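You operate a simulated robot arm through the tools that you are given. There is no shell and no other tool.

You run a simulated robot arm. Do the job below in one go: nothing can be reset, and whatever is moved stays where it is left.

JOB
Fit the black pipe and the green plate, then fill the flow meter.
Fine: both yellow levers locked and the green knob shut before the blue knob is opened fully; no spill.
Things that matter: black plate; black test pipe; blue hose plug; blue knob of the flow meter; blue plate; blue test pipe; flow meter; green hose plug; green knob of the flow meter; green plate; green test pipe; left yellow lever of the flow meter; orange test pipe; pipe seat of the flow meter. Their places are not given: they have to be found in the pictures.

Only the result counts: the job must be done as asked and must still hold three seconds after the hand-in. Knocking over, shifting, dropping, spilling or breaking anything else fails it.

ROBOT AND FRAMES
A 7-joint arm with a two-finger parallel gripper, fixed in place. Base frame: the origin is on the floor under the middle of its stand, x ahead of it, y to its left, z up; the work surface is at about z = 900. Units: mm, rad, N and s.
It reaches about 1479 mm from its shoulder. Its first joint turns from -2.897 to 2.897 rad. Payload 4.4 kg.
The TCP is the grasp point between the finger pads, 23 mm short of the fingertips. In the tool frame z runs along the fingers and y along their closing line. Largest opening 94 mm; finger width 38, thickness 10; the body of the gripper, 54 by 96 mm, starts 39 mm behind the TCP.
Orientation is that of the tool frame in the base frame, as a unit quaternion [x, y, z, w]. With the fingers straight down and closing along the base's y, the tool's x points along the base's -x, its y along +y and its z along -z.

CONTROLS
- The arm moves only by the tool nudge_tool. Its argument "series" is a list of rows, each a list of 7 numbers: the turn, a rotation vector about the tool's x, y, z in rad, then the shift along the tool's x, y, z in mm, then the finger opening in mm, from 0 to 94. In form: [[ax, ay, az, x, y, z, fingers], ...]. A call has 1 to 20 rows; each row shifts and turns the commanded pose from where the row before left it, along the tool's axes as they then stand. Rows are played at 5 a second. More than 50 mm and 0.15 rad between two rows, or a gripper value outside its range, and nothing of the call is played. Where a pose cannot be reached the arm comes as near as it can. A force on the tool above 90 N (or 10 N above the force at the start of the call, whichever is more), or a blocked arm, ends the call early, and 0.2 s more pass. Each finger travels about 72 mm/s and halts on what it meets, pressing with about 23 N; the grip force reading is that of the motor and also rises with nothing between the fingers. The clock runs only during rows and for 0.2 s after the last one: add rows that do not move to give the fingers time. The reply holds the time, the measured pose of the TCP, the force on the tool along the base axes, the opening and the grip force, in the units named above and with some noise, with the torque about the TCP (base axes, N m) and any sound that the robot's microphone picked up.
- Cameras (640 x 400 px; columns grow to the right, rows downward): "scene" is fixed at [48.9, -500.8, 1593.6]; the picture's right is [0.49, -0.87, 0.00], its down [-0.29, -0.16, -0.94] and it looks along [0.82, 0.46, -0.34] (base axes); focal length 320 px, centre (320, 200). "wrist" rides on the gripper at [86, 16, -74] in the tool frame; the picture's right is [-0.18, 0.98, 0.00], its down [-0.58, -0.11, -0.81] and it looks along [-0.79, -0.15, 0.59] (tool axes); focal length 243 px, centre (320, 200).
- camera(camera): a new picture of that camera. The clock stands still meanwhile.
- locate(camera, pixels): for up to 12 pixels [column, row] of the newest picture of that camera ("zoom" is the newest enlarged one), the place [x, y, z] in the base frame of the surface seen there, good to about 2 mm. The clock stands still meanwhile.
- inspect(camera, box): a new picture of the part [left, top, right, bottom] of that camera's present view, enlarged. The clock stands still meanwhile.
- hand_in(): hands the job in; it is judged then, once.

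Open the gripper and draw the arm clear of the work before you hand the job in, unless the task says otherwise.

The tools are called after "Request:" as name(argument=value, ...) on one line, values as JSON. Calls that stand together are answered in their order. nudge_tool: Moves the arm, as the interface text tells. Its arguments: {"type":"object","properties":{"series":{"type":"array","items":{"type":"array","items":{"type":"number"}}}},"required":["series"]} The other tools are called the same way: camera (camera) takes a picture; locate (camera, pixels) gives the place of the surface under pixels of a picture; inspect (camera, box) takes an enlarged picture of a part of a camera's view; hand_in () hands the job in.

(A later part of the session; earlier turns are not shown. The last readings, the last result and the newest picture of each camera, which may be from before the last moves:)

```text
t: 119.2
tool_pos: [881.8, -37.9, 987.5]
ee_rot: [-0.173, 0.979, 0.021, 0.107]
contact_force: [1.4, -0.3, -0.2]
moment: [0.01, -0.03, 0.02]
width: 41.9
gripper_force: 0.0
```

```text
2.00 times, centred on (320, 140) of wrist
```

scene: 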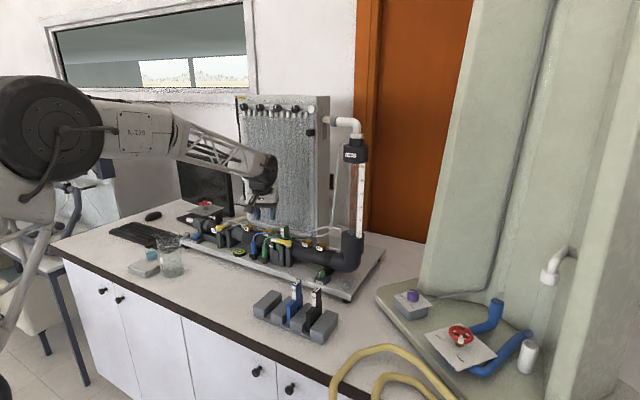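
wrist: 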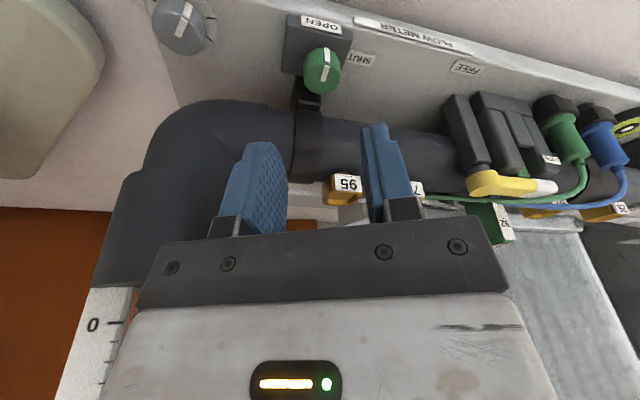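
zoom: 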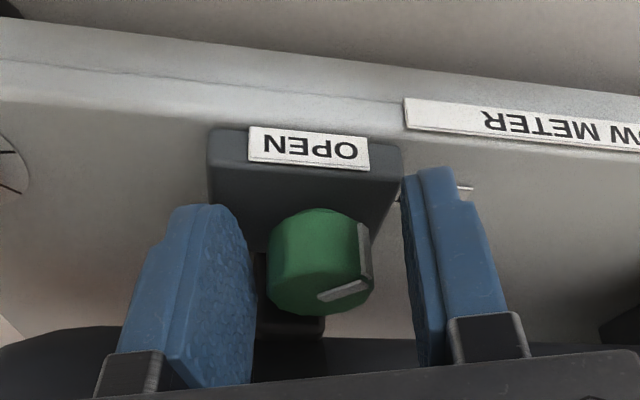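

The knob is nearly centred; I shift 1 mm more and close.

Request:
nudge_tool(series=[[0, 0, 0, 0, -1, 0, 42], [0, 0, 0, 0, 0, 0, 32], [0, 0, 0, 0, 0, 0, 16], [0, 0, 0, 0, 0, 0, 10], [0, 0, 0, 0, 0, 0, 10]])

Request:
inspect(camera="wrist", box=[200, 40, 440, 240])

```text
t: 120.4
tool_pos: [881.9, -40.4, 986.8]
ee_rot: [-0.172, 0.979, 0.019, 0.109]
contact_force: [7.5, -14.8, -3.4]
moment: [-0.29, -0.07, -0.16]
width: 27.6
gripper_force: 45.1
```

```text
2.00 times, centred on (320, 140) of wrist
```

zoom: 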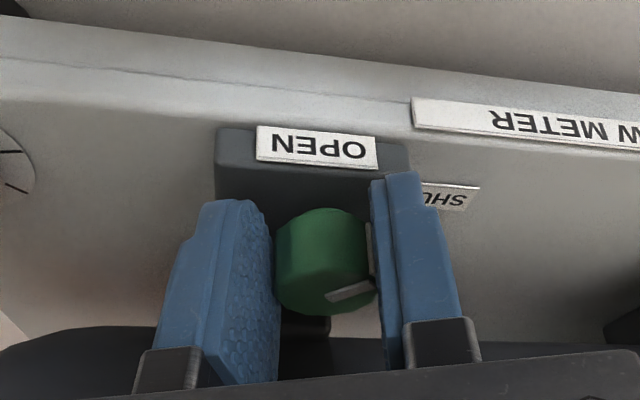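

Gripped at 27.6 mm. I turn clockwise another 40° in two parts.

Request:
nudge_tool(series=[[0.0218, 0, 0.0976, -0.06, 1.3, 0, 10], [0.0218, 0, 0.0976, -0.06, 1.3, 0, 10], [0.0218, 0, 0.0976, -0.06, 1.3, 0, 10], [0.0218, 0, 0.0976, -0.06, 1.3, 0, 10], [0, 0, 0, 0, 0, 0, 10]])

Request:
nudge_tool(series=[[0.0218, 0, 0.0976, -0.06, 1.3, 0, 10], [0.0218, 0, 0.0976, -0.06, 1.3, 0, 10], [0.0218, 0, 0.0976, -0.06, 1.3, 0, 10], [0, 0, 0, 0, 0, 0, 10]])

Request:
inspect(camera="wrist", box=[200, 40, 440, 240])

```text
t: 121.6
tool_pos: [881.9, -35.2, 987.1]
ee_rot: [0.026, 0.994, -0.003, 0.11]
contact_force: [-6.6, -37.4, 6.4]
moment: [-0.64, 0.39, -0.47]
width: 27.5
gripper_force: 45.2
```

```text
t: 122.6
tool_pos: [882.9, -31.0, 987.3]
ee_rot: [0.174, 0.979, -0.018, 0.108]
contact_force: [-14.5, -52.1, 10.3]
moment: [-0.67, 0.69, -0.67]
width: 27.4
gripper_force: 44.7
```

```text
2.00 times, centred on (320, 140) of wrist
```

zoom: 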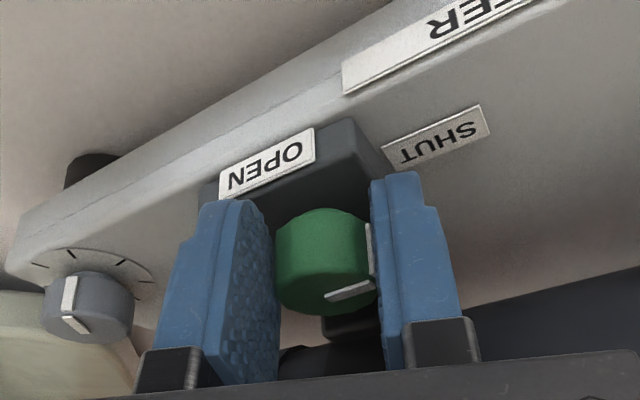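

The pointer has followed 90° in total. I give one further small step without sideways travel to feel for the stop.

Request:
nudge_tool(series=[[0.0218, 0, 0.0976, 0, -0.5, 0, 10], [0, 0, 0, 0, 0, 0, 10]])

Request:
inspect(camera="wrist", box=[200, 40, 440, 240])

```text
t: 123.2
tool_pos: [882.1, -29.6, 987.6]
ee_rot: [0.222, 0.969, -0.024, 0.108]
contact_force: [3.3, -29.2, 5.4]
moment: [-0.53, -0.29, 0.14]
width: 27.7
gripper_force: 44.6
```

```text
2.00 times, centred on (320, 140) of wrist
```

zoom: 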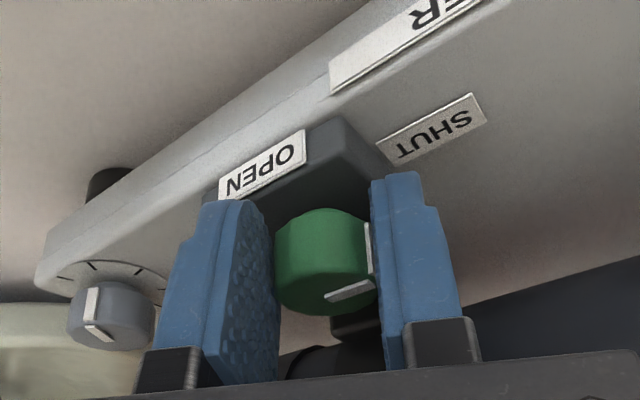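

I release, raise the hand and look at the pointer.

Request:
nudge_tool(series=[[0, 0, 0, 0, 0, 0, 26], [0, 0, 0, 0, 0, 0, 42], [0, 0, 0, 0, 0, 0, 42], [0, 0, 0, 0, 0, -20, 42], [0, 0, 0, 0, 0, -40, 42], [0, 0, 0, 0, 0, -40, 42], [0, 0, 0, 0, 0, 0, 42]])

Request:
camera(camera="wrist")

Request:
inspect(camera="wrist", box=[280, 10, 380, 110])

Request:
inspect(camera="scene", box=[300, 245, 350, 290])

```text
t: 124.8
tool_pos: [864.9, -21.8, 1083.8]
ee_rot: [0.222, 0.969, -0.025, 0.107]
contact_force: [0.1, -0.3, 0.8]
moment: [0.01, 0.06, 0.01]
width: 41.9
gripper_force: 0.0
```

```text
taken
```

wrist: 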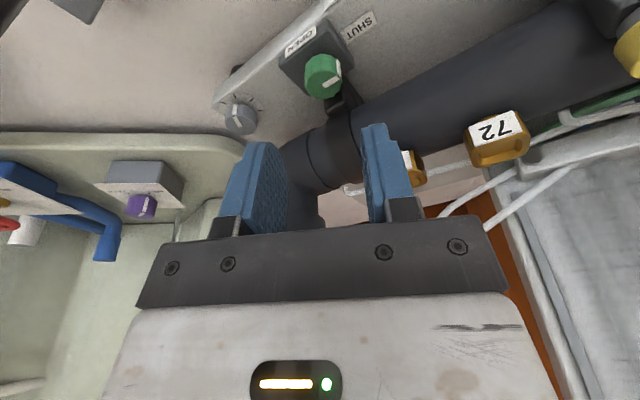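

```text
4.00 times, centred on (330, 60) of wrist
```

zoom: 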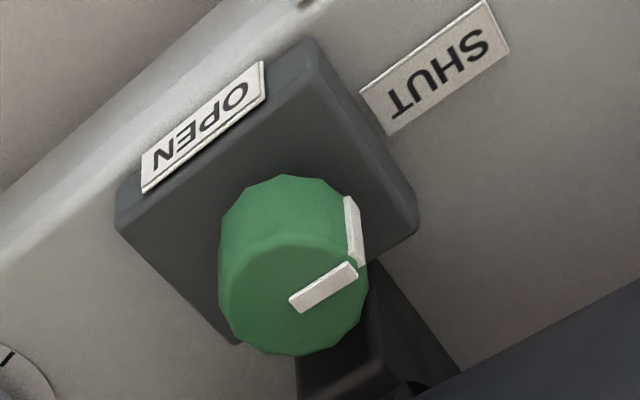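

```text
8.89 times, centred on (325, 268) of scene
```

zoom: 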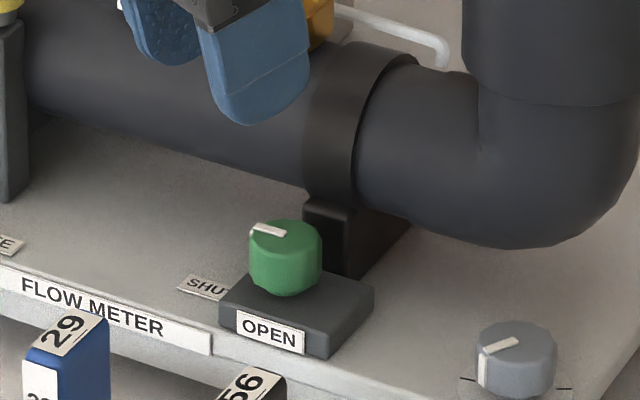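

The pointer now points toward SHUT (+y). I measure its direction against the box edge.

Request:
locate(camera="zoom", pixels=[[255, 226], [262, 228], [270, 230], [280, 233], [284, 234], [285, 245], [240, 275], [355, 300], [225, 300], [300, 320]])

Request:
inspect(camera="wrist", box=[295, 20, 355, 120])

```text
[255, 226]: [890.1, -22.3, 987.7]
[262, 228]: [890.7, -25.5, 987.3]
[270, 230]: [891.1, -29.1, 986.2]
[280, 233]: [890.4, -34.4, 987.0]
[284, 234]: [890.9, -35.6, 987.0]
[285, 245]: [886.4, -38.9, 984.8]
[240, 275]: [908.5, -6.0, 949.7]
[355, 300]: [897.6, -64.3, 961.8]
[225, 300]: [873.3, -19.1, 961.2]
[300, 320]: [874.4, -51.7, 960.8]
```

```text
4.00 times, centred on (325, 70) of wrist
```

zoom: 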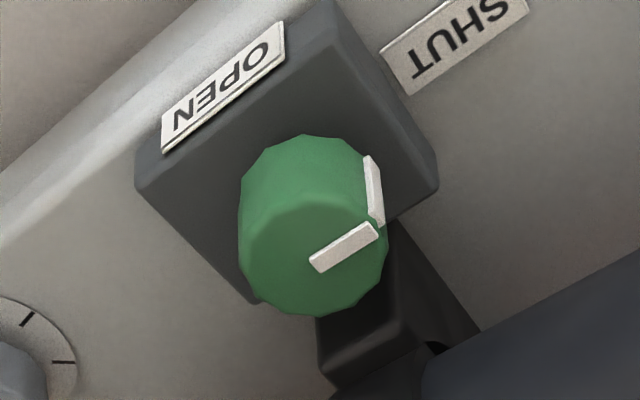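

The pointer's points have x≈890–891 all along, so the green knob is at SHUT. Before going to the blue knob I check where the beaker and bottle stand, since the hand and camera will pass near them.

Request:
camera(camera="scene")

Request:
inspect(camera="scene", box=[120, 220, 220, 290])

Request:
locate(camera="zoom", pixels=[[320, 300], [320, 200], [280, 310], [370, 310], [330, 120], [240, 100], [400, 110], [200, 160], [200, 210], [320, 340], [380, 200], [270, 200]])

```text
taken
```

scene: 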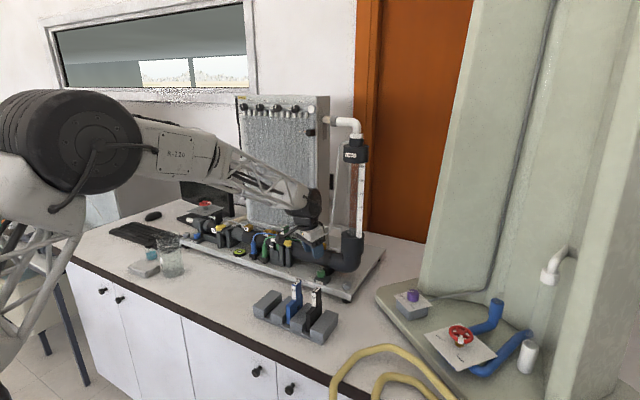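

```text
5.71 times, centred on (170, 255) of scene
```

zoom: 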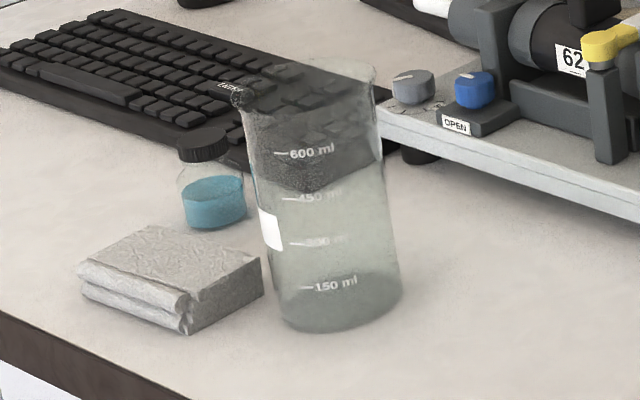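

```text
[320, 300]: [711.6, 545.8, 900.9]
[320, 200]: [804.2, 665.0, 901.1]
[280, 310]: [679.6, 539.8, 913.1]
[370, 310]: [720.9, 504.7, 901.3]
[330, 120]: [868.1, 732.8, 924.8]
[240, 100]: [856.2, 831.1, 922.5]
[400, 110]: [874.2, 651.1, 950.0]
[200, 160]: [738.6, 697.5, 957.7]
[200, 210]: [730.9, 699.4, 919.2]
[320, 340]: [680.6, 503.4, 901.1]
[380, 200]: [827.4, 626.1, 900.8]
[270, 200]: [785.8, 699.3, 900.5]
```

The beaker stands near (712,530) and rises to about z 1040, so for the blue knob I will keep the hand's azimuth between −40° and +8°. I measure the blue knob's rim with the scene camera.

Request:
inspect(camera="scene", box=[185, 222, 225, 252])

Request:
locate(camera="zoom", pixels=[[165, 145], [200, 160], [230, 150], [175, 155], [215, 158], [190, 135], [210, 140], [180, 170], [225, 170], [165, 165], [240, 200], [200, 190]])

```text
13.33 times, centred on (205, 237) of scene
```

zoom: 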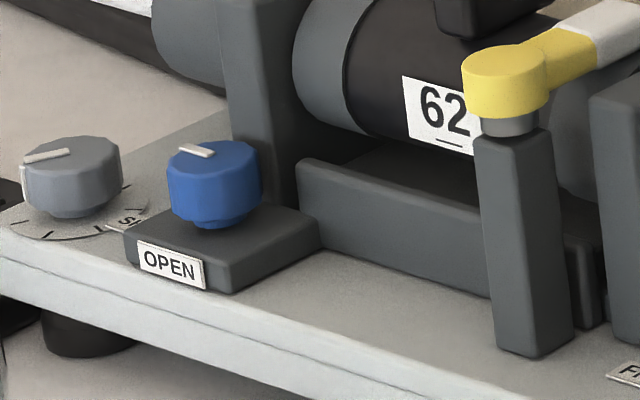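

```text
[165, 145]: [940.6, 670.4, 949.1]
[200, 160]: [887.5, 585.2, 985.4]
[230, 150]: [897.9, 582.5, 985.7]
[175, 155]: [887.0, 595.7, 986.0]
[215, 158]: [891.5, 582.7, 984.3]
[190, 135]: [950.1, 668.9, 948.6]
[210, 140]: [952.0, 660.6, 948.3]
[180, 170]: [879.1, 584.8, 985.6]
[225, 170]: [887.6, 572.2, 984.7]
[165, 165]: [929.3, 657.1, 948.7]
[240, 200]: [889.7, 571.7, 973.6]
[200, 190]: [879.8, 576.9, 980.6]
```

The blue knob centre is about (891.5,586), R≈14.7, top z≈985. I raise, turn the hand to azimuth −40° and carry it over to the blue knob side at z≈1180.

Request:
nudge_tool(series=[[0, 0, 0, -7.3, 0, -32.5, 42], [0, 0, 0, -7.3, 0, -32.5, 42], [0, 0, 0, -7.3, 0, -32.5, 42], [0.027, 0, 0.121, 0, 0, 0, 42], [0.027, 0, 0.121, 0, 0, 0, 42], [0, 0, 0, 0, 0, 0, 42]])

Request:
nudge_tool(series=[[0, 0, 0, 28.3, 34.5, -6.3, 42], [0, 0, 0, 28.3, 34.5, -6.3, 42], [0, 0, 0, 28.3, 34.5, -6.3, 42], [0, 0, 0, 28.3, 34.5, -6.3, 42], [0, 0, 0, 28.3, 34.5, -6.3, 42], [0, 0, 0, 28.3, 34.5, -6.3, 42], [0, 0, 0, 28.3, 34.5, -6.3, 42], [0, 0, 0, 28.3, 34.5, -6.3, 42], [0, 0, 0, 28.3, 34.5, -6.3, 42], [0, 0, 0, 28.3, 34.5, -6.3, 42], [0, 0, 0, 28.3, 34.5, -6.3, 42], [0, 0, 0, 28.3, 34.5, -6.3, 42], [0, 0, 0, 28.3, 34.5, -6.3, 42], [0, 0, 0, 28.3, 34.5, -6.3, 42], [0, 0, 0, 0, 0, 0, 42]])

Request:
camera(camera="wrist")

Request:
camera(camera="scene")

```text
t: 126.2
tool_pos: [860.7, -20.8, 1184.2]
ee_rot: [0.34, 0.934, -0.038, 0.103]
contact_force: [-0.5, 0.0, -0.3]
moment: [0.03, 0.0, 0.02]
width: 42.2
gripper_force: 0.1
```

```text
t: 129.4
tool_pos: [861.8, 612.2, 1184.6]
ee_rot: [0.34, 0.934, -0.036, 0.104]
contact_force: [-0.3, -0.3, -0.5]
moment: [0.0, -0.01, 0.02]
width: 41.9
gripper_force: 0.0
```

```text
taken
```

wrist: 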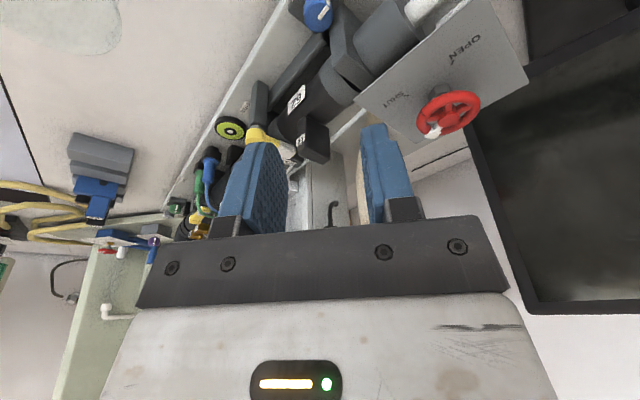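

```text
taken
```

scene: 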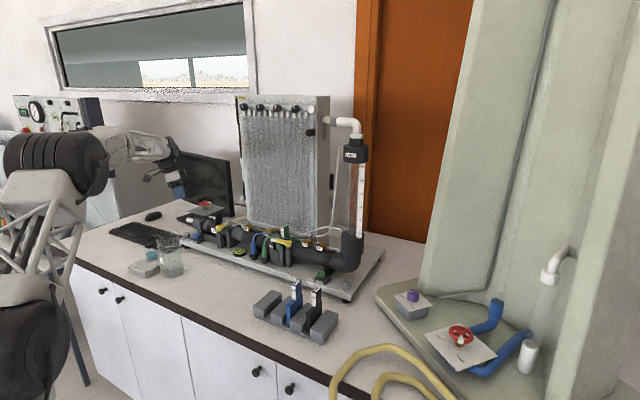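

The hand is at azimuth −40° over (862,612). I lower 100 mm to the hover point and check the knob's position relative to the fingers.

Request:
nudge_tool(series=[[0, 0, 0, 6.1, -0.33, 32.8, 42], [0, 0, 0, 6.1, -0.33, 32.8, 42], [0, 0, 0, 6.1, -0.33, 32.8, 42], [0, 0, 0, 0, 0, 0, 42]])

Request:
camera(camera="wrist")

Request:
inspect(camera="wrist", box=[260, 20, 380, 130])

Request:
inspect(camera="scene", box=[140, 180, 240, 260])

```text
t: 130.4
tool_pos: [863.5, 609.2, 1085.1]
ee_rot: [0.34, 0.934, -0.036, 0.103]
contact_force: [0.0, 0.6, 0.1]
moment: [0.0, 0.01, 0.0]
width: 42.0
gripper_force: 0.1
```

```text
taken
```

wrist: 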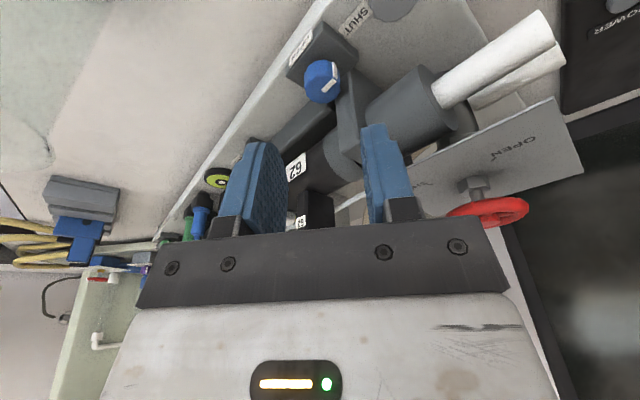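

```text
3.64 times, centred on (320, 75) of wrist
```

zoom: 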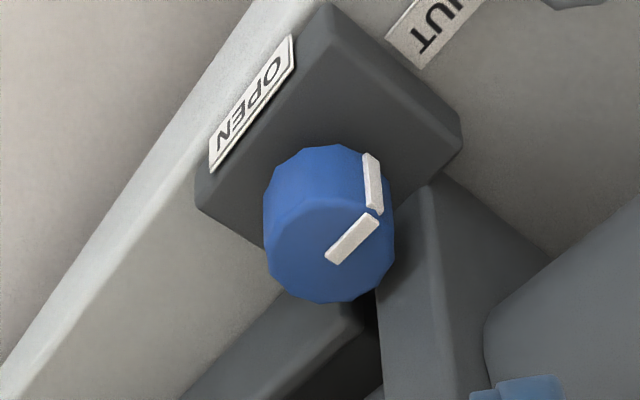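

```text
5.00 times, centred on (190, 220) of scene
```

zoom: 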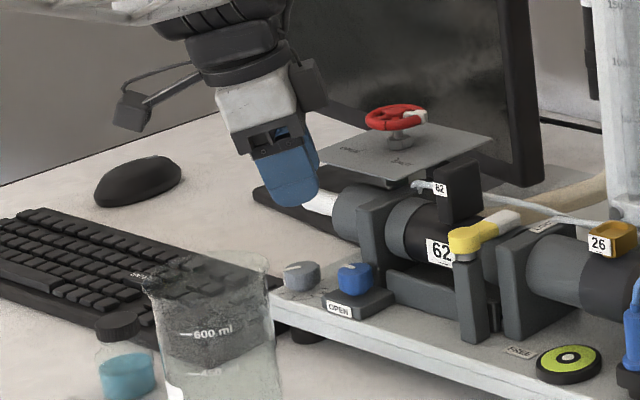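

The knob is right ahead of the tool axis (≈13 mm) and centred sideways. I descend 75 mm along the tool axis and check.

Request:
nudge_tool(series=[[0, 0, 0, 0, 0, 30, 42], [0, 0, 0, 0, 0, 30, 42], [0, 0, 0, 0, 0, 15, 42], [0, 0, 0, 0, 0, 0, 42]])

Request:
inspect(camera="wrist", box=[200, 40, 440, 240])

Request:
inspect(camera="scene", box=[150, 195, 240, 260])

```text
t: 131.4
tool_pos: [875.8, 597.5, 1009.9]
ee_rot: [0.341, 0.934, -0.036, 0.103]
contact_force: [0.3, 0.4, -0.8]
moment: [-0.01, -0.01, 0.0]
width: 41.8
gripper_force: 0.0
```

```text
2.00 times, centred on (320, 140) of wrist
```

zoom: 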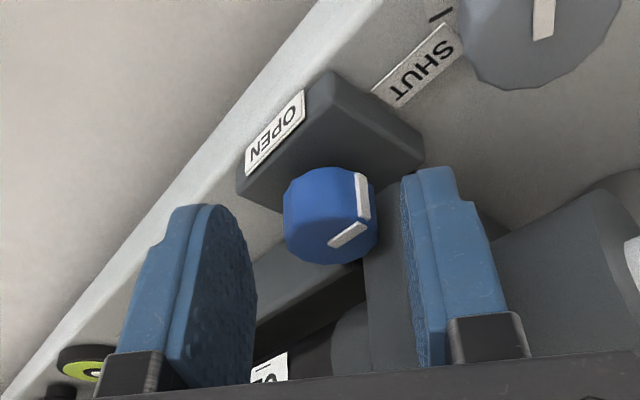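

```text
6.15 times, centred on (195, 228) of scene
```

zoom: 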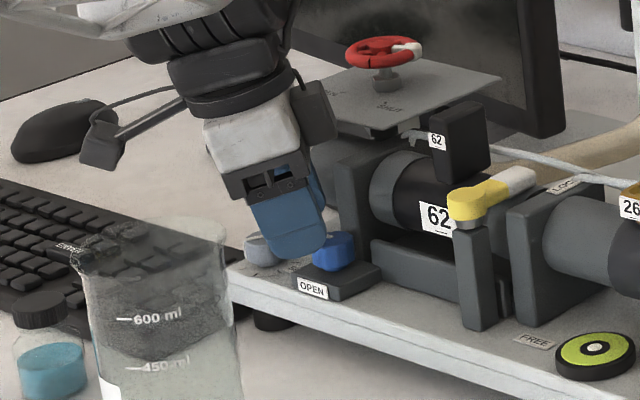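

The knob is centred between the fingers (zoom 330,215). A dark box on the hand's far side comes near the wheel plate, so I descend in small steps and watch the force.

Request:
nudge_tool(series=[[0, 0, 0, 0, 0, 4, 42], [0, 0, 0, 0, 0, 4, 42], [0, 0, 0, 0, 0, 4, 42], [0, 0, 0, 0, 0, 0, 42]])

Request:
inspect(camera="scene", box=[180, 200, 230, 245])

Request:
locate(camera="zoom", pixels=[[310, 130], [340, 120], [330, 150], [350, 90], [345, 140], [375, 80], [300, 100], [350, 170], [380, 110], [280, 150], [320, 90], [400, 100]])

```text
t: 132.4
tool_pos: [878.0, 595.7, 999.0]
ee_rot: [0.341, 0.934, -0.038, 0.103]
contact_force: [0.1, 0.3, -0.2]
moment: [-0.02, 0.01, 0.03]
width: 42.0
gripper_force: 0.1
```

```text
8.89 times, centred on (205, 222) of scene
```

zoom: 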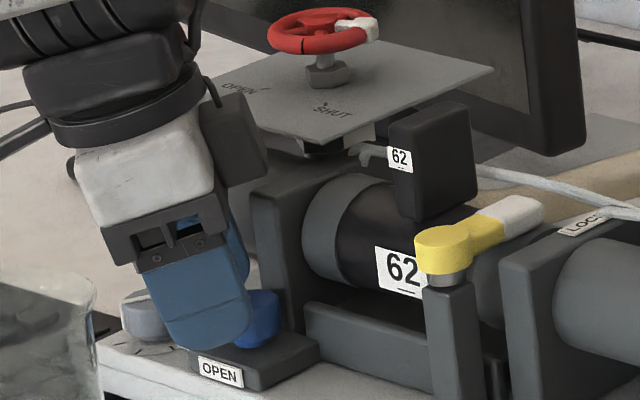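

```text
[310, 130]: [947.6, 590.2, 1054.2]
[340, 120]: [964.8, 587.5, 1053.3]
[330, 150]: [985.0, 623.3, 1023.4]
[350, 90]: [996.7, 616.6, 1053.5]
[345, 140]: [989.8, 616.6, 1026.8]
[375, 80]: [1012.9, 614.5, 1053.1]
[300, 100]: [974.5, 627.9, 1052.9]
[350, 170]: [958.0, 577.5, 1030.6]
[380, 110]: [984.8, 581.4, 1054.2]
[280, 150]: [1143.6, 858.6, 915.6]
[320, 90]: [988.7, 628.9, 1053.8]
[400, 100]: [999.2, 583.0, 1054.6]
```

I locate the box on the hand relative to the wheel plate's front edge.

Request:
locate(camera="zoom", pixels=[[235, 140], [260, 160], [230, 180], [258, 125], [245, 170], [215, 100], [240, 110], [262, 150], [265, 130], [300, 140], [280, 130], [255, 115]])

```text
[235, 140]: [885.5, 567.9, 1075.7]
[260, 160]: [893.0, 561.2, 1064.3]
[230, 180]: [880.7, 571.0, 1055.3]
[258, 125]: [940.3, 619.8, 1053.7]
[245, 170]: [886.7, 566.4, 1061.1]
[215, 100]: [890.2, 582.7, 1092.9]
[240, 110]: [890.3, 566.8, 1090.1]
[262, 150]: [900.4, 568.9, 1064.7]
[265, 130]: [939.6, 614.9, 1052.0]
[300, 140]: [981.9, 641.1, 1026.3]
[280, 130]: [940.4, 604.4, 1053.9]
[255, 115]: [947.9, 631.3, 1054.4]
```

The box stays at x<905 here, well clear of the plate (x≥938) and above the wall top. I descend the last 13 mm.

Request:
nudge_tool(series=[[0, 0, 0, 0, 0, 4, 42], [0, 0, 0, 0, 0, 4, 42], [0, 0, 0, 0, 0, 3, 42], [0, 0, 0, 0, 0, 2, 42], [0, 0, 0, 0, 0, 0, 42]])

Request:
inspect(camera="wrist", box=[200, 40, 440, 240])

```text
t: 133.6
tool_pos: [878.1, 596.0, 992.9]
ee_rot: [0.339, 0.934, -0.035, 0.105]
contact_force: [-49.7, 39.9, 54.6]
moment: [0.9, -0.93, 1.41]
width: 41.4
gripper_force: 0.1
```

```text
2.00 times, centred on (320, 140) of wrist
```

zoom: 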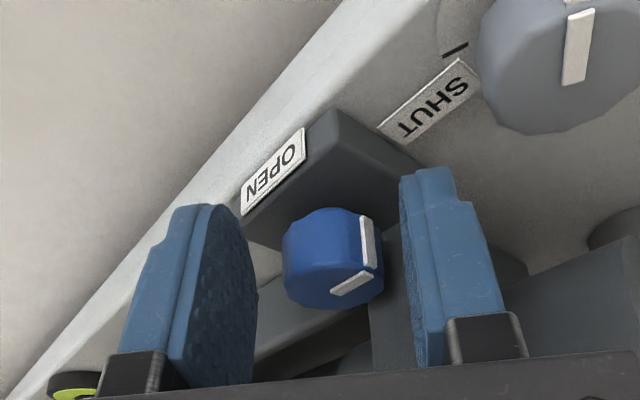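

The +l finger met the wall's corner (force 85 N along the approach). I back up 8 mm at once and re-plan with a smaller angle.

Request:
nudge_tool(series=[[0, 0, 0, 0, 0, -8, 42], [0, 0, 0, 0, 0, -4, 42], [0, 0, 0, 0, 0, 0, 42]])

Request:
inspect(camera="wrist", box=[250, 60, 420, 220])

Request:
locate(camera="zoom", pixels=[[330, 300], [300, 310], [360, 280], [350, 340], [280, 330], [390, 330], [300, 250], [330, 240], [345, 230], [330, 340], [360, 320], [345, 260]])

Request:
inspect(camera="scene", box=[185, 215, 230, 250])

```text
t: 134.4
tool_pos: [876.5, 594.2, 991.1]
ee_rot: [0.339, 0.935, -0.04, 0.101]
contact_force: [-28.3, 33.0, -27.1]
moment: [0.53, 1.39, 1.23]
width: 45.1
gripper_force: 3.8
```

```text
2.50 times, centred on (335, 140) of wrist
```

zoom: 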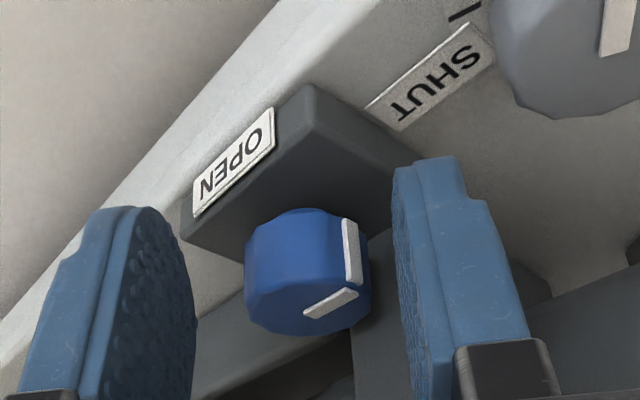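

```text
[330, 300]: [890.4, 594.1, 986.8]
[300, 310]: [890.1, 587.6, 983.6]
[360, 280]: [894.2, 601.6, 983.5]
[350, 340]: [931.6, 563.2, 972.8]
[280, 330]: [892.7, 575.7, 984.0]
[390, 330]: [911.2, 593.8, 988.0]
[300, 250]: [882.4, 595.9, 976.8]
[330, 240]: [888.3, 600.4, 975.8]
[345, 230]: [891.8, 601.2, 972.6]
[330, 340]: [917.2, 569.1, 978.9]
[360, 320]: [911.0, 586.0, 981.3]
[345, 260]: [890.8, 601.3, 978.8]
```

```text
11.43 times, centred on (208, 232) of scene
```

zoom: 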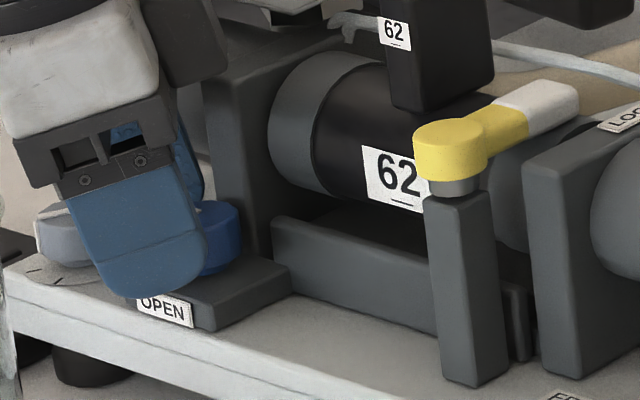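

The hand seems to be still catching on the wall's corner near (908,598,972). I let it settle and read again before moving further.

Request:
nudge_tool(series=[[0, 0, 0, 0, 0, 0, 42], [0, 0, 0, 0, 0, 0, 42]])

Request:
inspect(camera="wrist", box=[250, 60, 420, 220])

```text
t: 135.0
tool_pos: [878.0, 594.9, 996.2]
ee_rot: [0.34, 0.934, -0.037, 0.102]
contact_force: [-33.9, 29.3, -38.8]
moment: [0.44, 1.87, 1.08]
width: 42.1
gripper_force: 0.2
```

```text
2.50 times, centred on (335, 140) of wrist
```

zoom: 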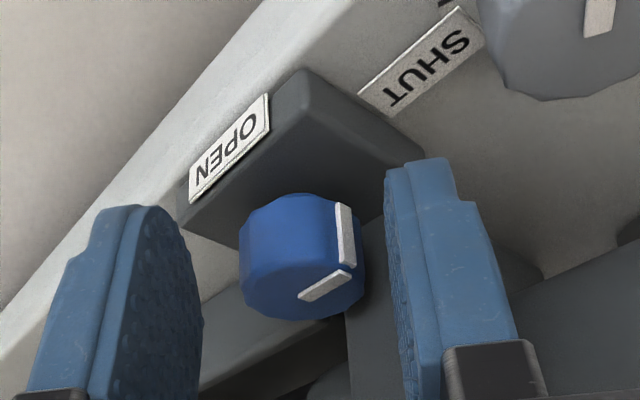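

It is moving up but the finger still presses on the wall. I back away horizontally 6 mm from the wall to free it.

Request:
nudge_tool(series=[[0, 0, 0, 2.9, 0, -0.65, 42], [0, 0, 0, 2.9, 0, -0.65, 42], [0, 0, 0, 0, 0, 0, 42]])

Request:
inspect(camera="scene", box=[175, 200, 235, 250])

```text
t: 135.8
tool_pos: [874.6, 597.8, 1000.9]
ee_rot: [0.34, 0.934, -0.037, 0.104]
contact_force: [-0.1, 0.6, -0.5]
moment: [0.0, 0.01, 0.0]
width: 42.1
gripper_force: 0.1
```

```text
8.00 times, centred on (205, 225) of scene
```

zoom: 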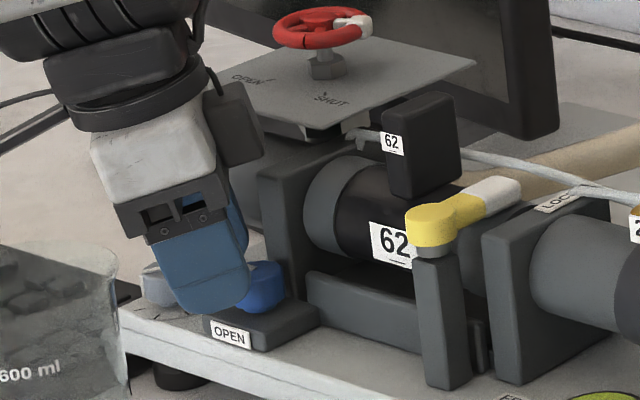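

Freed, and nothing was displaced. The finger's leading corner is squarer than I assumed, so I use a grip 20 mm behind the knob's axis and azimuth −33°: I rotate 7°, then lower vertically in small steps.

Request:
nudge_tool(series=[[-0.0266, 0, -0.119, 0, 0, 0, 42], [0, 0, 0, 1.1, 0, 4.9, 42], [0, 0, 0, 0, 0, 0, 42]])

Request:
inspect(camera="wrist", box=[230, 60, 420, 220])

Request:
locate(camera="zoom", pixels=[[360, 250], [380, 260], [400, 300], [390, 340], [370, 330], [350, 340], [430, 200], [520, 300], [330, 345], [300, 200], [300, 290], [260, 250]])

```text
t: 136.6
tool_pos: [874.2, 597.9, 994.2]
ee_rot: [0.283, 0.953, -0.031, 0.105]
contact_force: [-0.2, -0.2, 1.0]
moment: [-0.02, -0.02, 0.01]
width: 41.8
gripper_force: 0.0
```

```text
2.50 times, centred on (325, 140) of wrist
```

zoom: 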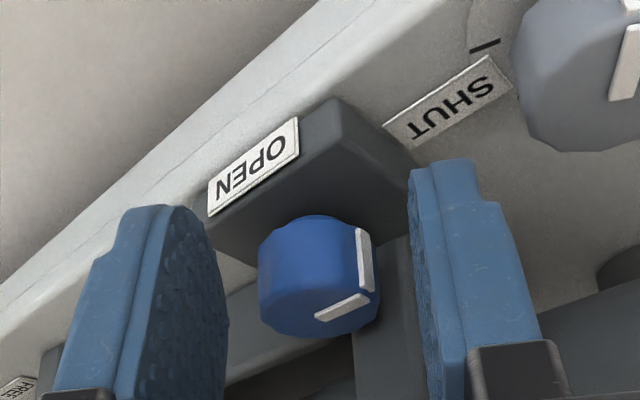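

```text
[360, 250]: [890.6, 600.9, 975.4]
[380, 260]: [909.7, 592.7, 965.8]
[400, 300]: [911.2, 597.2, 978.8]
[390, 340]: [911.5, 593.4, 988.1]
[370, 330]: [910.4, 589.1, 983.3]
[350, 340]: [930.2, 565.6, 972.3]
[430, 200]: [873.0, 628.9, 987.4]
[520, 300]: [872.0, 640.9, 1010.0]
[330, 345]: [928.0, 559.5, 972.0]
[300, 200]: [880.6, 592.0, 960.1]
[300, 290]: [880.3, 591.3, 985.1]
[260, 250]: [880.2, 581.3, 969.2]
```

No contact, and the knob is centred. I lower another 8 mm in 2–3 mm steps.

Request:
nudge_tool(series=[[0, 0, 0, 0.65, 0, 2.9, 42], [0, 0, 0, 0.65, 0, 2.9, 42], [0, 0, 0, 0, 0, 0, 42]])

Request:
nudge_tool(series=[[0, 0, 0, 0.44, 0, 1.95, 42], [0, 0, 0, 0, 0, 0, 42]])

```text
t: 137.4
tool_pos: [873.9, 598.4, 988.2]
ee_rot: [0.282, 0.953, -0.031, 0.105]
contact_force: [0.0, 0.2, 0.0]
moment: [0.0, -0.01, 0.02]
width: 42.0
gripper_force: 0.0
```

```text
t: 138.0
tool_pos: [874.2, 598.3, 986.7]
ee_rot: [0.283, 0.953, -0.031, 0.106]
contact_force: [0.3, 0.2, -0.3]
moment: [0.0, 0.0, -0.01]
width: 42.2
gripper_force: 0.2
```

At z≈986.7 with no contact. Both levers are locked and the green knob is shut, so I now close on the blue knob.

Request:
nudge_tool(series=[[0, 0, 0, 0, 0, 0, 34], [0, 0, 0, 0, 0, 0, 22], [0, 0, 0, 0, 0, 0, 10], [0, 0, 0, 0, 0, 0, 10]])

Request:
inspect(camera="wrist", box=[230, 60, 420, 220])

```text
t: 139.0
tool_pos: [873.6, 597.3, 986.3]
ee_rot: [0.283, 0.953, -0.032, 0.105]
contact_force: [-21.4, -27.2, 5.1]
moment: [-0.66, 0.32, -0.88]
width: 27.6
gripper_force: 45.4
```

```text
2.50 times, centred on (325, 140) of wrist
```

zoom: 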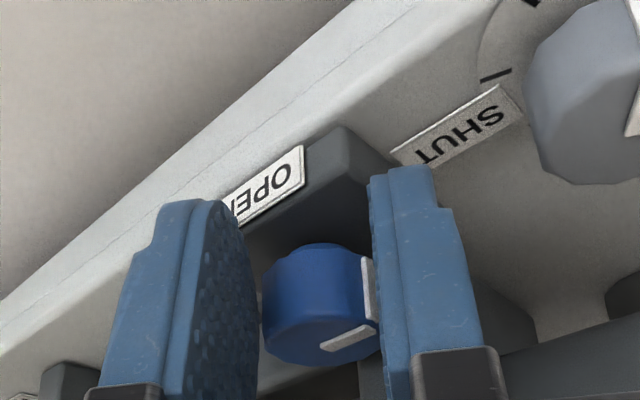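

The knob is gripped at 27.6 mm. I relieve the sideways force by 1.5 mm and turn counter-clockwise three small steps about the knob axis.

Request:
nudge_tool(series=[[0, 0, 0, 0, -1.5, 0, 10], [-0.0206, 0, -0.0924, -0.1, -2.0, 0, 10], [-0.0206, 0, -0.0924, -0.1, -2.0, 0, 10], [-0.0206, 0, -0.0924, -0.1, -2.0, 0, 10], [0, 0, 0, 0, 0, 0, 10]])

Request:
inspect(camera="wrist", box=[230, 60, 420, 220])

Request:
inspect(camera="scene", box=[165, 205, 225, 255])

```text
t: 140.2
tool_pos: [871.2, 590.5, 986.5]
ee_rot: [0.145, 0.983, -0.015, 0.108]
contact_force: [8.4, -1.3, -0.9]
moment: [-0.58, -0.68, 0.01]
width: 27.6
gripper_force: 45.3
```

```text
2.50 times, centred on (325, 140) of wrist
```

zoom: 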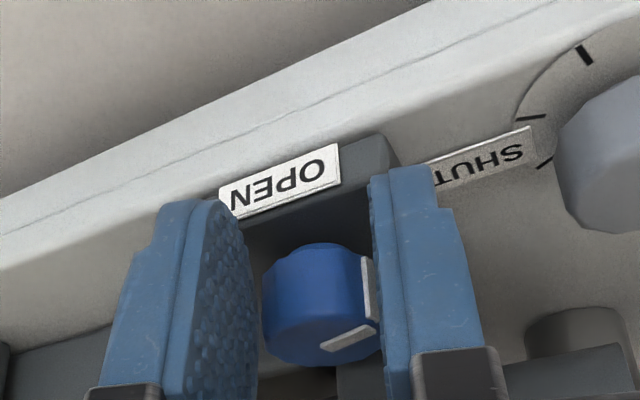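

```text
8.00 times, centred on (195, 230) of scene
```

zoom: 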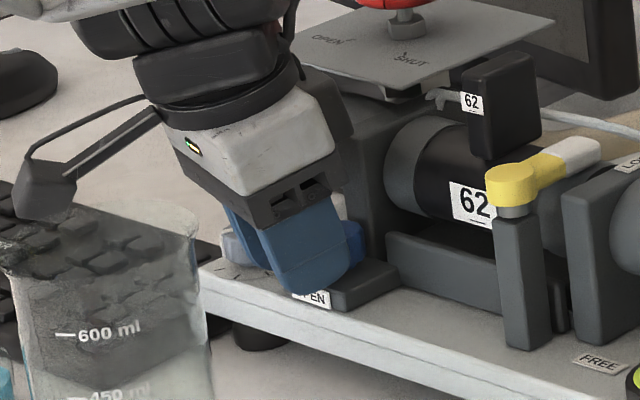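

The pointer follows (16° so far) and the camera is clear of the beaker. I turn another 20°.

Request:
nudge_tool(series=[[-0.0189, 0, -0.0844, -0.08, -1.85, 0, 10], [-0.0189, 0, -0.0844, -0.08, -1.85, 0, 10], [-0.0189, 0, -0.0844, -0.08, -1.85, 0, 10], [-0.0189, 0, -0.0844, -0.08, -1.85, 0, 10], [0, 0, 0, 0, 0, 0, 10]])

Request:
inspect(camera="wrist", box=[230, 60, 420, 220])

Request:
inspect(camera="scene", box=[150, 205, 225, 265])

```text
t: 141.4
tool_pos: [870.2, 584.3, 987.9]
ee_rot: [-0.027, 0.994, 0.003, 0.109]
contact_force: [-7.0, -17.0, 8.3]
moment: [-0.68, -0.32, -0.35]
width: 27.4
gripper_force: 44.6
```

```text
2.50 times, centred on (325, 140) of wrist
```

zoom: 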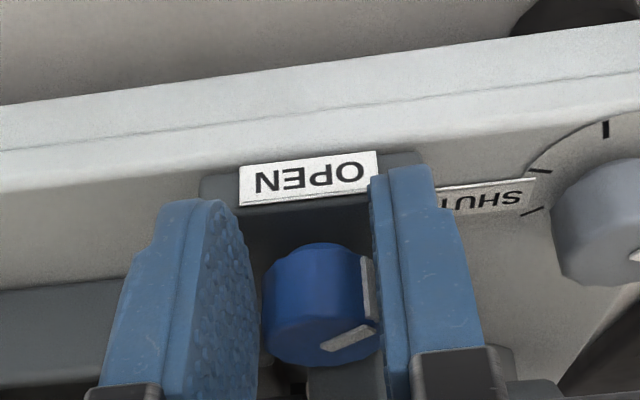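

```text
6.67 times, centred on (188, 235) of scene
```

zoom: 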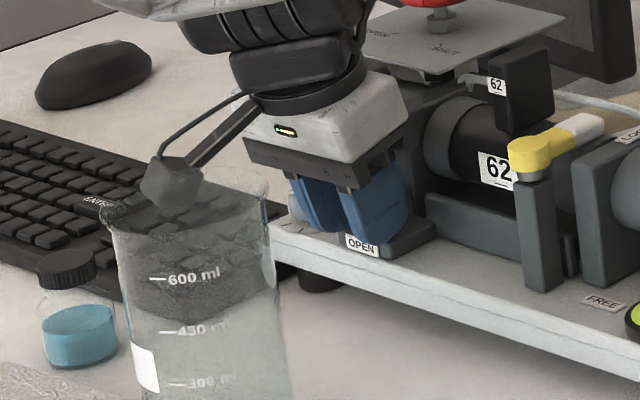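

Turned about 36°. I open, lift 30 mm, swing the hand back to azimuth −33° about the knob axis and look.

Request:
nudge_tool(series=[[0, 0, 0, 0, 0, 0, 26], [0, 0, 0, 0, 0, 0, 42], [0, 0, 0, 0, 0, 0, 42], [0, 0, 0, -3.25, 0, -14.65, 42], [0, 0, 0, -3.25, 0, -14.65, 42], [0.0196, 0, 0.0875, 0.08, 1.88, 0, 42], [0.0196, 0, 0.0875, 0.08, 1.88, 0, 42], [0.0196, 0, 0.0875, 0.08, 1.88, 0, 42], [0.0196, 0, 0.0875, 0.08, 1.88, 0, 42], [0.0196, 0, 0.0875, 0.08, 1.88, 0, 42], [0.0196, 0, 0.0875, 0.08, 1.88, 0, 42], [0.0196, 0, 0.0875, 0.08, 1.88, 0, 42], [0, 0, 0, 0, 0, 0, 42]])

Request:
inspect(camera="wrist", box=[230, 40, 420, 220])

```text
t: 144.2
tool_pos: [870.4, 598.0, 1017.3]
ee_rot: [0.281, 0.953, -0.03, 0.105]
contact_force: [0.2, -0.1, -0.9]
moment: [-0.02, 0.0, -0.02]
width: 42.0
gripper_force: 0.0
```

```text
2.22 times, centred on (325, 130) of wrist
```

zoom: 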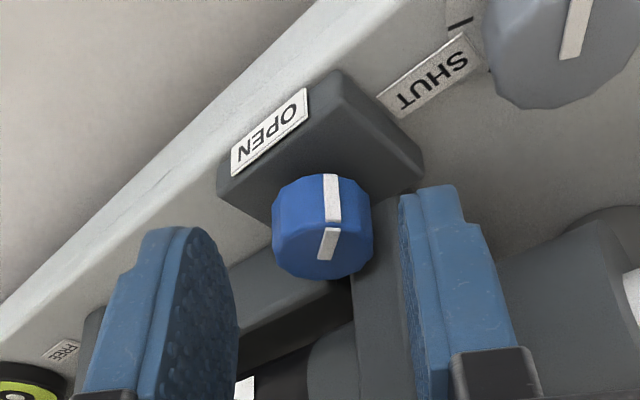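

The pointer has moved about 36°. I move 3 mm forward and lower 30 mm to grip again.

Request:
nudge_tool(series=[[0, 0, 0, -2.9, 0, 0.65, 42], [0, 0, 0, 2.2, 0, 9.8, 42], [0, 0, 0, 2.2, 0, 9.8, 42], [0, 0, 0, 1.1, 0, 4.9, 42], [0, 0, 0, 1.1, 0, 4.9, 42], [0, 0, 0, 0, 0, 0, 42]])

Request:
inspect(camera="wrist", box=[230, 60, 420, 220])

```text
t: 145.6
tool_pos: [874.3, 596.4, 987.4]
ee_rot: [0.281, 0.953, -0.031, 0.105]
contact_force: [0.2, -0.5, 0.3]
moment: [-0.04, -0.02, 0.0]
width: 41.9
gripper_force: 0.0
```

```text
2.50 times, centred on (325, 140) of wrist
```

zoom: 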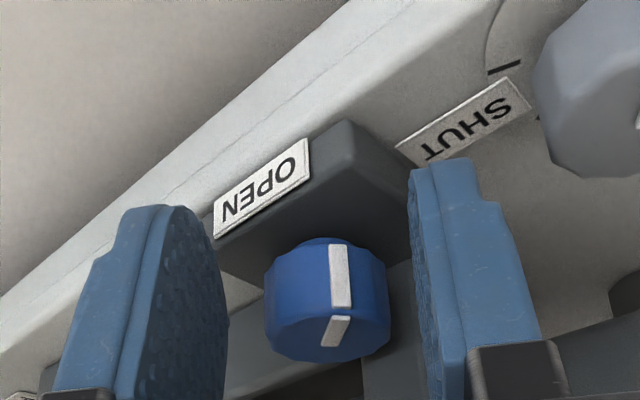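

Centred again with no contact. I close and turn counter-clockwise another 36°.

Request:
nudge_tool(series=[[0, 0, 0, 0, 0, 0, 34], [0, 0, 0, 0, 0, 0, 22], [0, 0, 0, 0, 0, 0, 10], [0, 0, 0, 0, 0, 0, 10]])

Request:
nudge_tool(series=[[-0.0196, 0, -0.0875, -0.08, -1.88, 0, 10], [-0.0196, 0, -0.0875, -0.08, -1.88, 0, 10], [-0.0196, 0, -0.0875, -0.08, -1.88, 0, 10], [-0.0196, 0, -0.0875, -0.08, -1.88, 0, 10], [0, 0, 0, 0, 0, 0, 10]])

Request:
nudge_tool(series=[[-0.0196, 0, -0.0875, -0.08, -1.88, 0, 10], [-0.0196, 0, -0.0875, -0.08, -1.88, 0, 10], [-0.0196, 0, -0.0875, -0.08, -1.88, 0, 10], [0, 0, 0, 0, 0, 0, 10]])

Request:
inspect(camera="wrist", box=[230, 60, 420, 220])

```text
t: 146.6
tool_pos: [873.3, 597.8, 986.6]
ee_rot: [0.28, 0.954, -0.03, 0.105]
contact_force: [17.0, 34.6, -4.7]
moment: [0.21, 0.06, 0.84]
width: 26.7
gripper_force: 45.3
```

```text
t: 147.8
tool_pos: [871.1, 589.5, 986.9]
ee_rot: [0.105, 0.988, -0.011, 0.109]
contact_force: [0.7, 50.5, -0.9]
moment: [0.55, 0.65, 1.1]
width: 26.9
gripper_force: 45.0
```

```text
t: 148.8
tool_pos: [869.8, 584.6, 987.0]
ee_rot: [-0.028, 0.994, 0.003, 0.109]
contact_force: [-1.8, 68.6, -1.3]
moment: [0.85, -0.43, 1.6]
width: 27.0
gripper_force: 44.8
```

```text
2.50 times, centred on (325, 140) of wrist
```

zoom: 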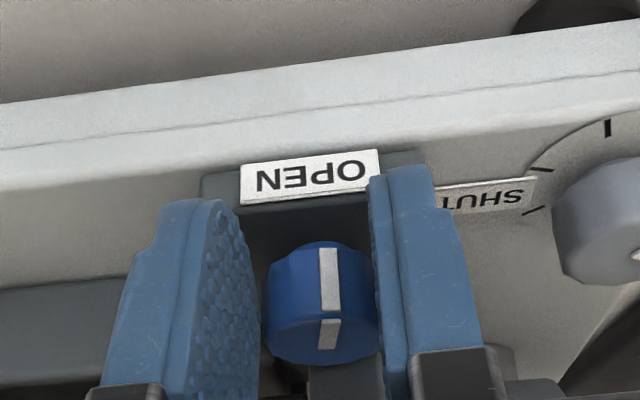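

The pointer now points nearly to −x. The sideways force of 69 N is from a centring offset, so I relieve it 2.5 mm, open, lift and look at the pointer.

Request:
nudge_tool(series=[[0, 0, 0, 0, 2.5, 0, 10], [0, 0, 0, 0, 0, 0, 26], [0, 0, 0, 0, 0, 0, 42], [0, 0, 0, 0, 0, 0, 42], [0, 0, 0, -3.25, 0, -14.65, 42], [0, 0, 0, -3.25, 0, -14.65, 42], [0, 0, 0, 0, 0, 0, 42]])

Request:
inspect(camera="wrist", box=[270, 60, 380, 160])

Request:
locate(camera="zoom", pixels=[[320, 130], [320, 160], [318, 200], [315, 220], [250, 200], [380, 200], [310, 280], [320, 90], [322, 180], [316, 240], [330, 120], [320, 210]])

```text
t: 150.4
tool_pos: [870.3, 584.8, 1017.1]
ee_rot: [-0.027, 0.994, 0.002, 0.109]
contact_force: [-0.5, 0.9, -1.1]
moment: [0.0, 0.0, -0.01]
width: 41.9
gripper_force: 0.2
```

```text
4.00 times, centred on (325, 110) of wrist
```

zoom: 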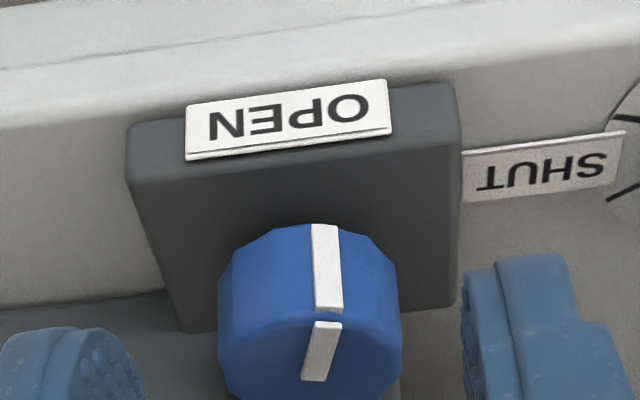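

```text
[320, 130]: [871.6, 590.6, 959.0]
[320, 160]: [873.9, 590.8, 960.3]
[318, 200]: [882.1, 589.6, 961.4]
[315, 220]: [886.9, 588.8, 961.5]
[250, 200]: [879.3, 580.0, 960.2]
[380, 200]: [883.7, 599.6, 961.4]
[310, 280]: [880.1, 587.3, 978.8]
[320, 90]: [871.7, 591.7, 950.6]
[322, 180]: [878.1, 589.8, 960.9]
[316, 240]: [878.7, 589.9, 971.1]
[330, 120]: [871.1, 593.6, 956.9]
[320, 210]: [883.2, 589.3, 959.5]
```

I measure the pointer's bar on top of the knob (zoom (321,328) to (313,376)).

Request:
locate(camera="zoom", pixels=[[322, 328], [320, 338], [318, 350], [316, 362], [314, 375], [326, 240], [327, 270], [328, 300]])

Request:
inspect(camera="scene", box=[180, 220, 230, 255])

```text
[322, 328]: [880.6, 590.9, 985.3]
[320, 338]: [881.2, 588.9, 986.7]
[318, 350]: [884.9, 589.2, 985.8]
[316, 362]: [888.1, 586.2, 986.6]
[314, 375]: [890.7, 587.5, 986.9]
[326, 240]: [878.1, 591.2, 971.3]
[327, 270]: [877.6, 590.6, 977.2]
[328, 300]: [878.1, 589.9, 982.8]
```

```text
11.43 times, centred on (205, 238) of scene
```

zoom: 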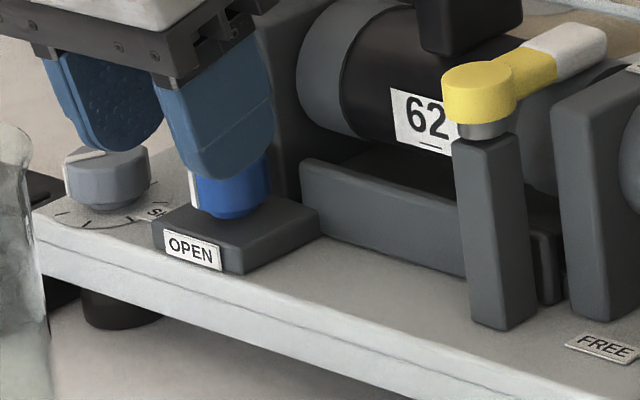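

The pointer is still about 19° short of OPEN (−x). I swing the hand back 28° about the knob and grip a third time.

Request:
nudge_tool(series=[[0.0214, 0, 0.0956, 0.1, 2.05, 0, 42], [0.0214, 0, 0.0956, 0.1, 2.05, 0, 42], [0.0214, 0, 0.0956, 0.1, 2.05, 0, 42], [0.0214, 0, 0.0956, 0.1, 2.05, 0, 42], [0.0214, 0, 0.0956, 0.1, 2.05, 0, 42], [0, 0, 0, 0, 0, 0, 42]])

Request:
inspect(camera="wrist", box=[230, 40, 420, 220])

```text
t: 151.8
tool_pos: [872.7, 595.0, 1015.6]
ee_rot: [0.214, 0.971, -0.024, 0.107]
contact_force: [-0.4, 0.4, -0.4]
moment: [0.0, 0.0, 0.02]
width: 42.0
gripper_force: 0.1
```

```text
2.22 times, centred on (325, 130) of wrist
```

zoom: 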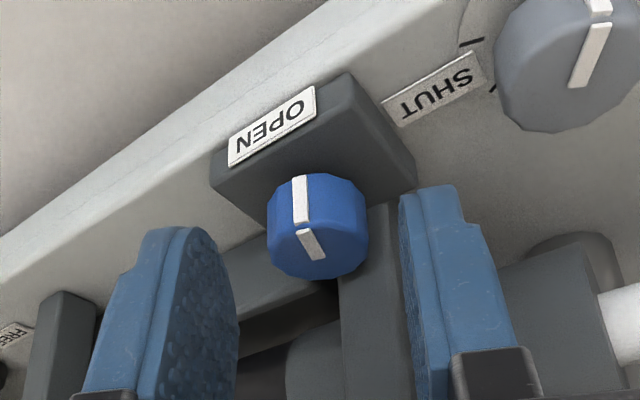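

Centred (knob at zoom 318,225). I lower 29.5 mm and close.

Request:
nudge_tool(series=[[0, 0, 0, 2.2, 0, 9.8, 42], [0, 0, 0, 2.2, 0, 9.8, 42], [0, 0, 0, 1.1, 0, 4.9, 42], [0, 0, 0, 1, 0, 4.3, 42], [0, 0, 0, 0, 0, 0, 42]])

Request:
nudge_tool(series=[[0, 0, 0, 0, 0, 0, 34], [0, 0, 0, 0, 0, 0, 22], [0, 0, 0, 0, 0, 0, 10], [0, 0, 0, 0, 0, 0, 10]])

```text
t: 153.0
tool_pos: [871.7, 596.3, 986.2]
ee_rot: [0.215, 0.971, -0.024, 0.106]
contact_force: [-0.8, 0.0, 0.0]
moment: [-0.01, -0.01, -0.04]
width: 42.0
gripper_force: 0.0
```

```text
t: 154.0
tool_pos: [870.9, 593.5, 986.3]
ee_rot: [0.215, 0.971, -0.023, 0.107]
contact_force: [-9.6, -10.7, 1.9]
moment: [-0.2, 0.18, -0.33]
width: 27.0
gripper_force: 45.2
```

Gripped. I turn counter-clockwise 17° and then in small steps, watching for the stop.

Request:
nudge_tool(series=[[-0.0214, 0, -0.0956, -0.1, -2.05, 0, 10], [-0.0214, 0, -0.0956, -0.1, -2.05, 0, 10], [-0.0214, 0, -0.0956, -0.1, -2.05, 0, 10], [0, 0, 0, 0, 0, 0, 10]])

Request:
nudge_tool(series=[[-0.0109, 0, -0.0488, -0.05, -1.0, 0, 10], [0, 0, 0, 0, 0, 0, 10]])

Request:
nudge_tool(series=[[-0.0109, 0, -0.0488, -0.05, -1.0, 0, 10], [0, 0, 0, 0, 0, 0, 10]])

Request:
inspect(camera="wrist", box=[230, 60, 420, 220])

```text
t: 155.0
tool_pos: [868.9, 589.0, 986.1]
ee_rot: [0.07, 0.992, -0.009, 0.108]
contact_force: [-31.4, -38.5, 5.2]
moment: [-0.8, 0.56, -1.55]
width: 27.1
gripper_force: 44.8
```

```text
t: 155.6
tool_pos: [868.5, 587.9, 986.5]
ee_rot: [0.046, 0.993, -0.005, 0.109]
contact_force: [-44.3, -52.4, 5.7]
moment: [-0.86, 1.14, -1.98]
width: 27.0
gripper_force: 44.6
```

```text
t: 156.2
tool_pos: [869.8, 586.0, 986.1]
ee_rot: [0.021, 0.994, -0.002, 0.109]
contact_force: [-51.4, -57.7, 0.6]
moment: [-0.92, 0.92, -2.03]
width: 27.2
gripper_force: 45.4
```

```text
2.50 times, centred on (325, 140) of wrist
```

zoom: 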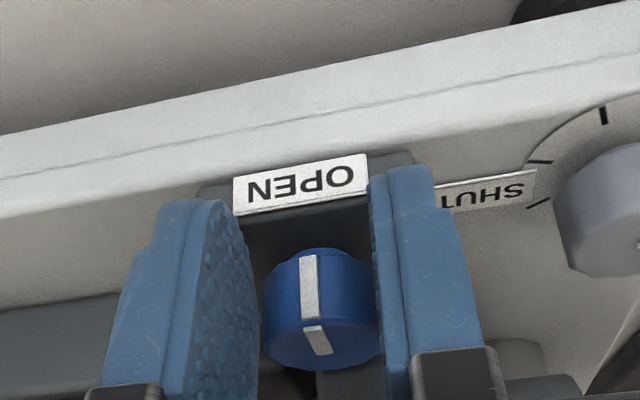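

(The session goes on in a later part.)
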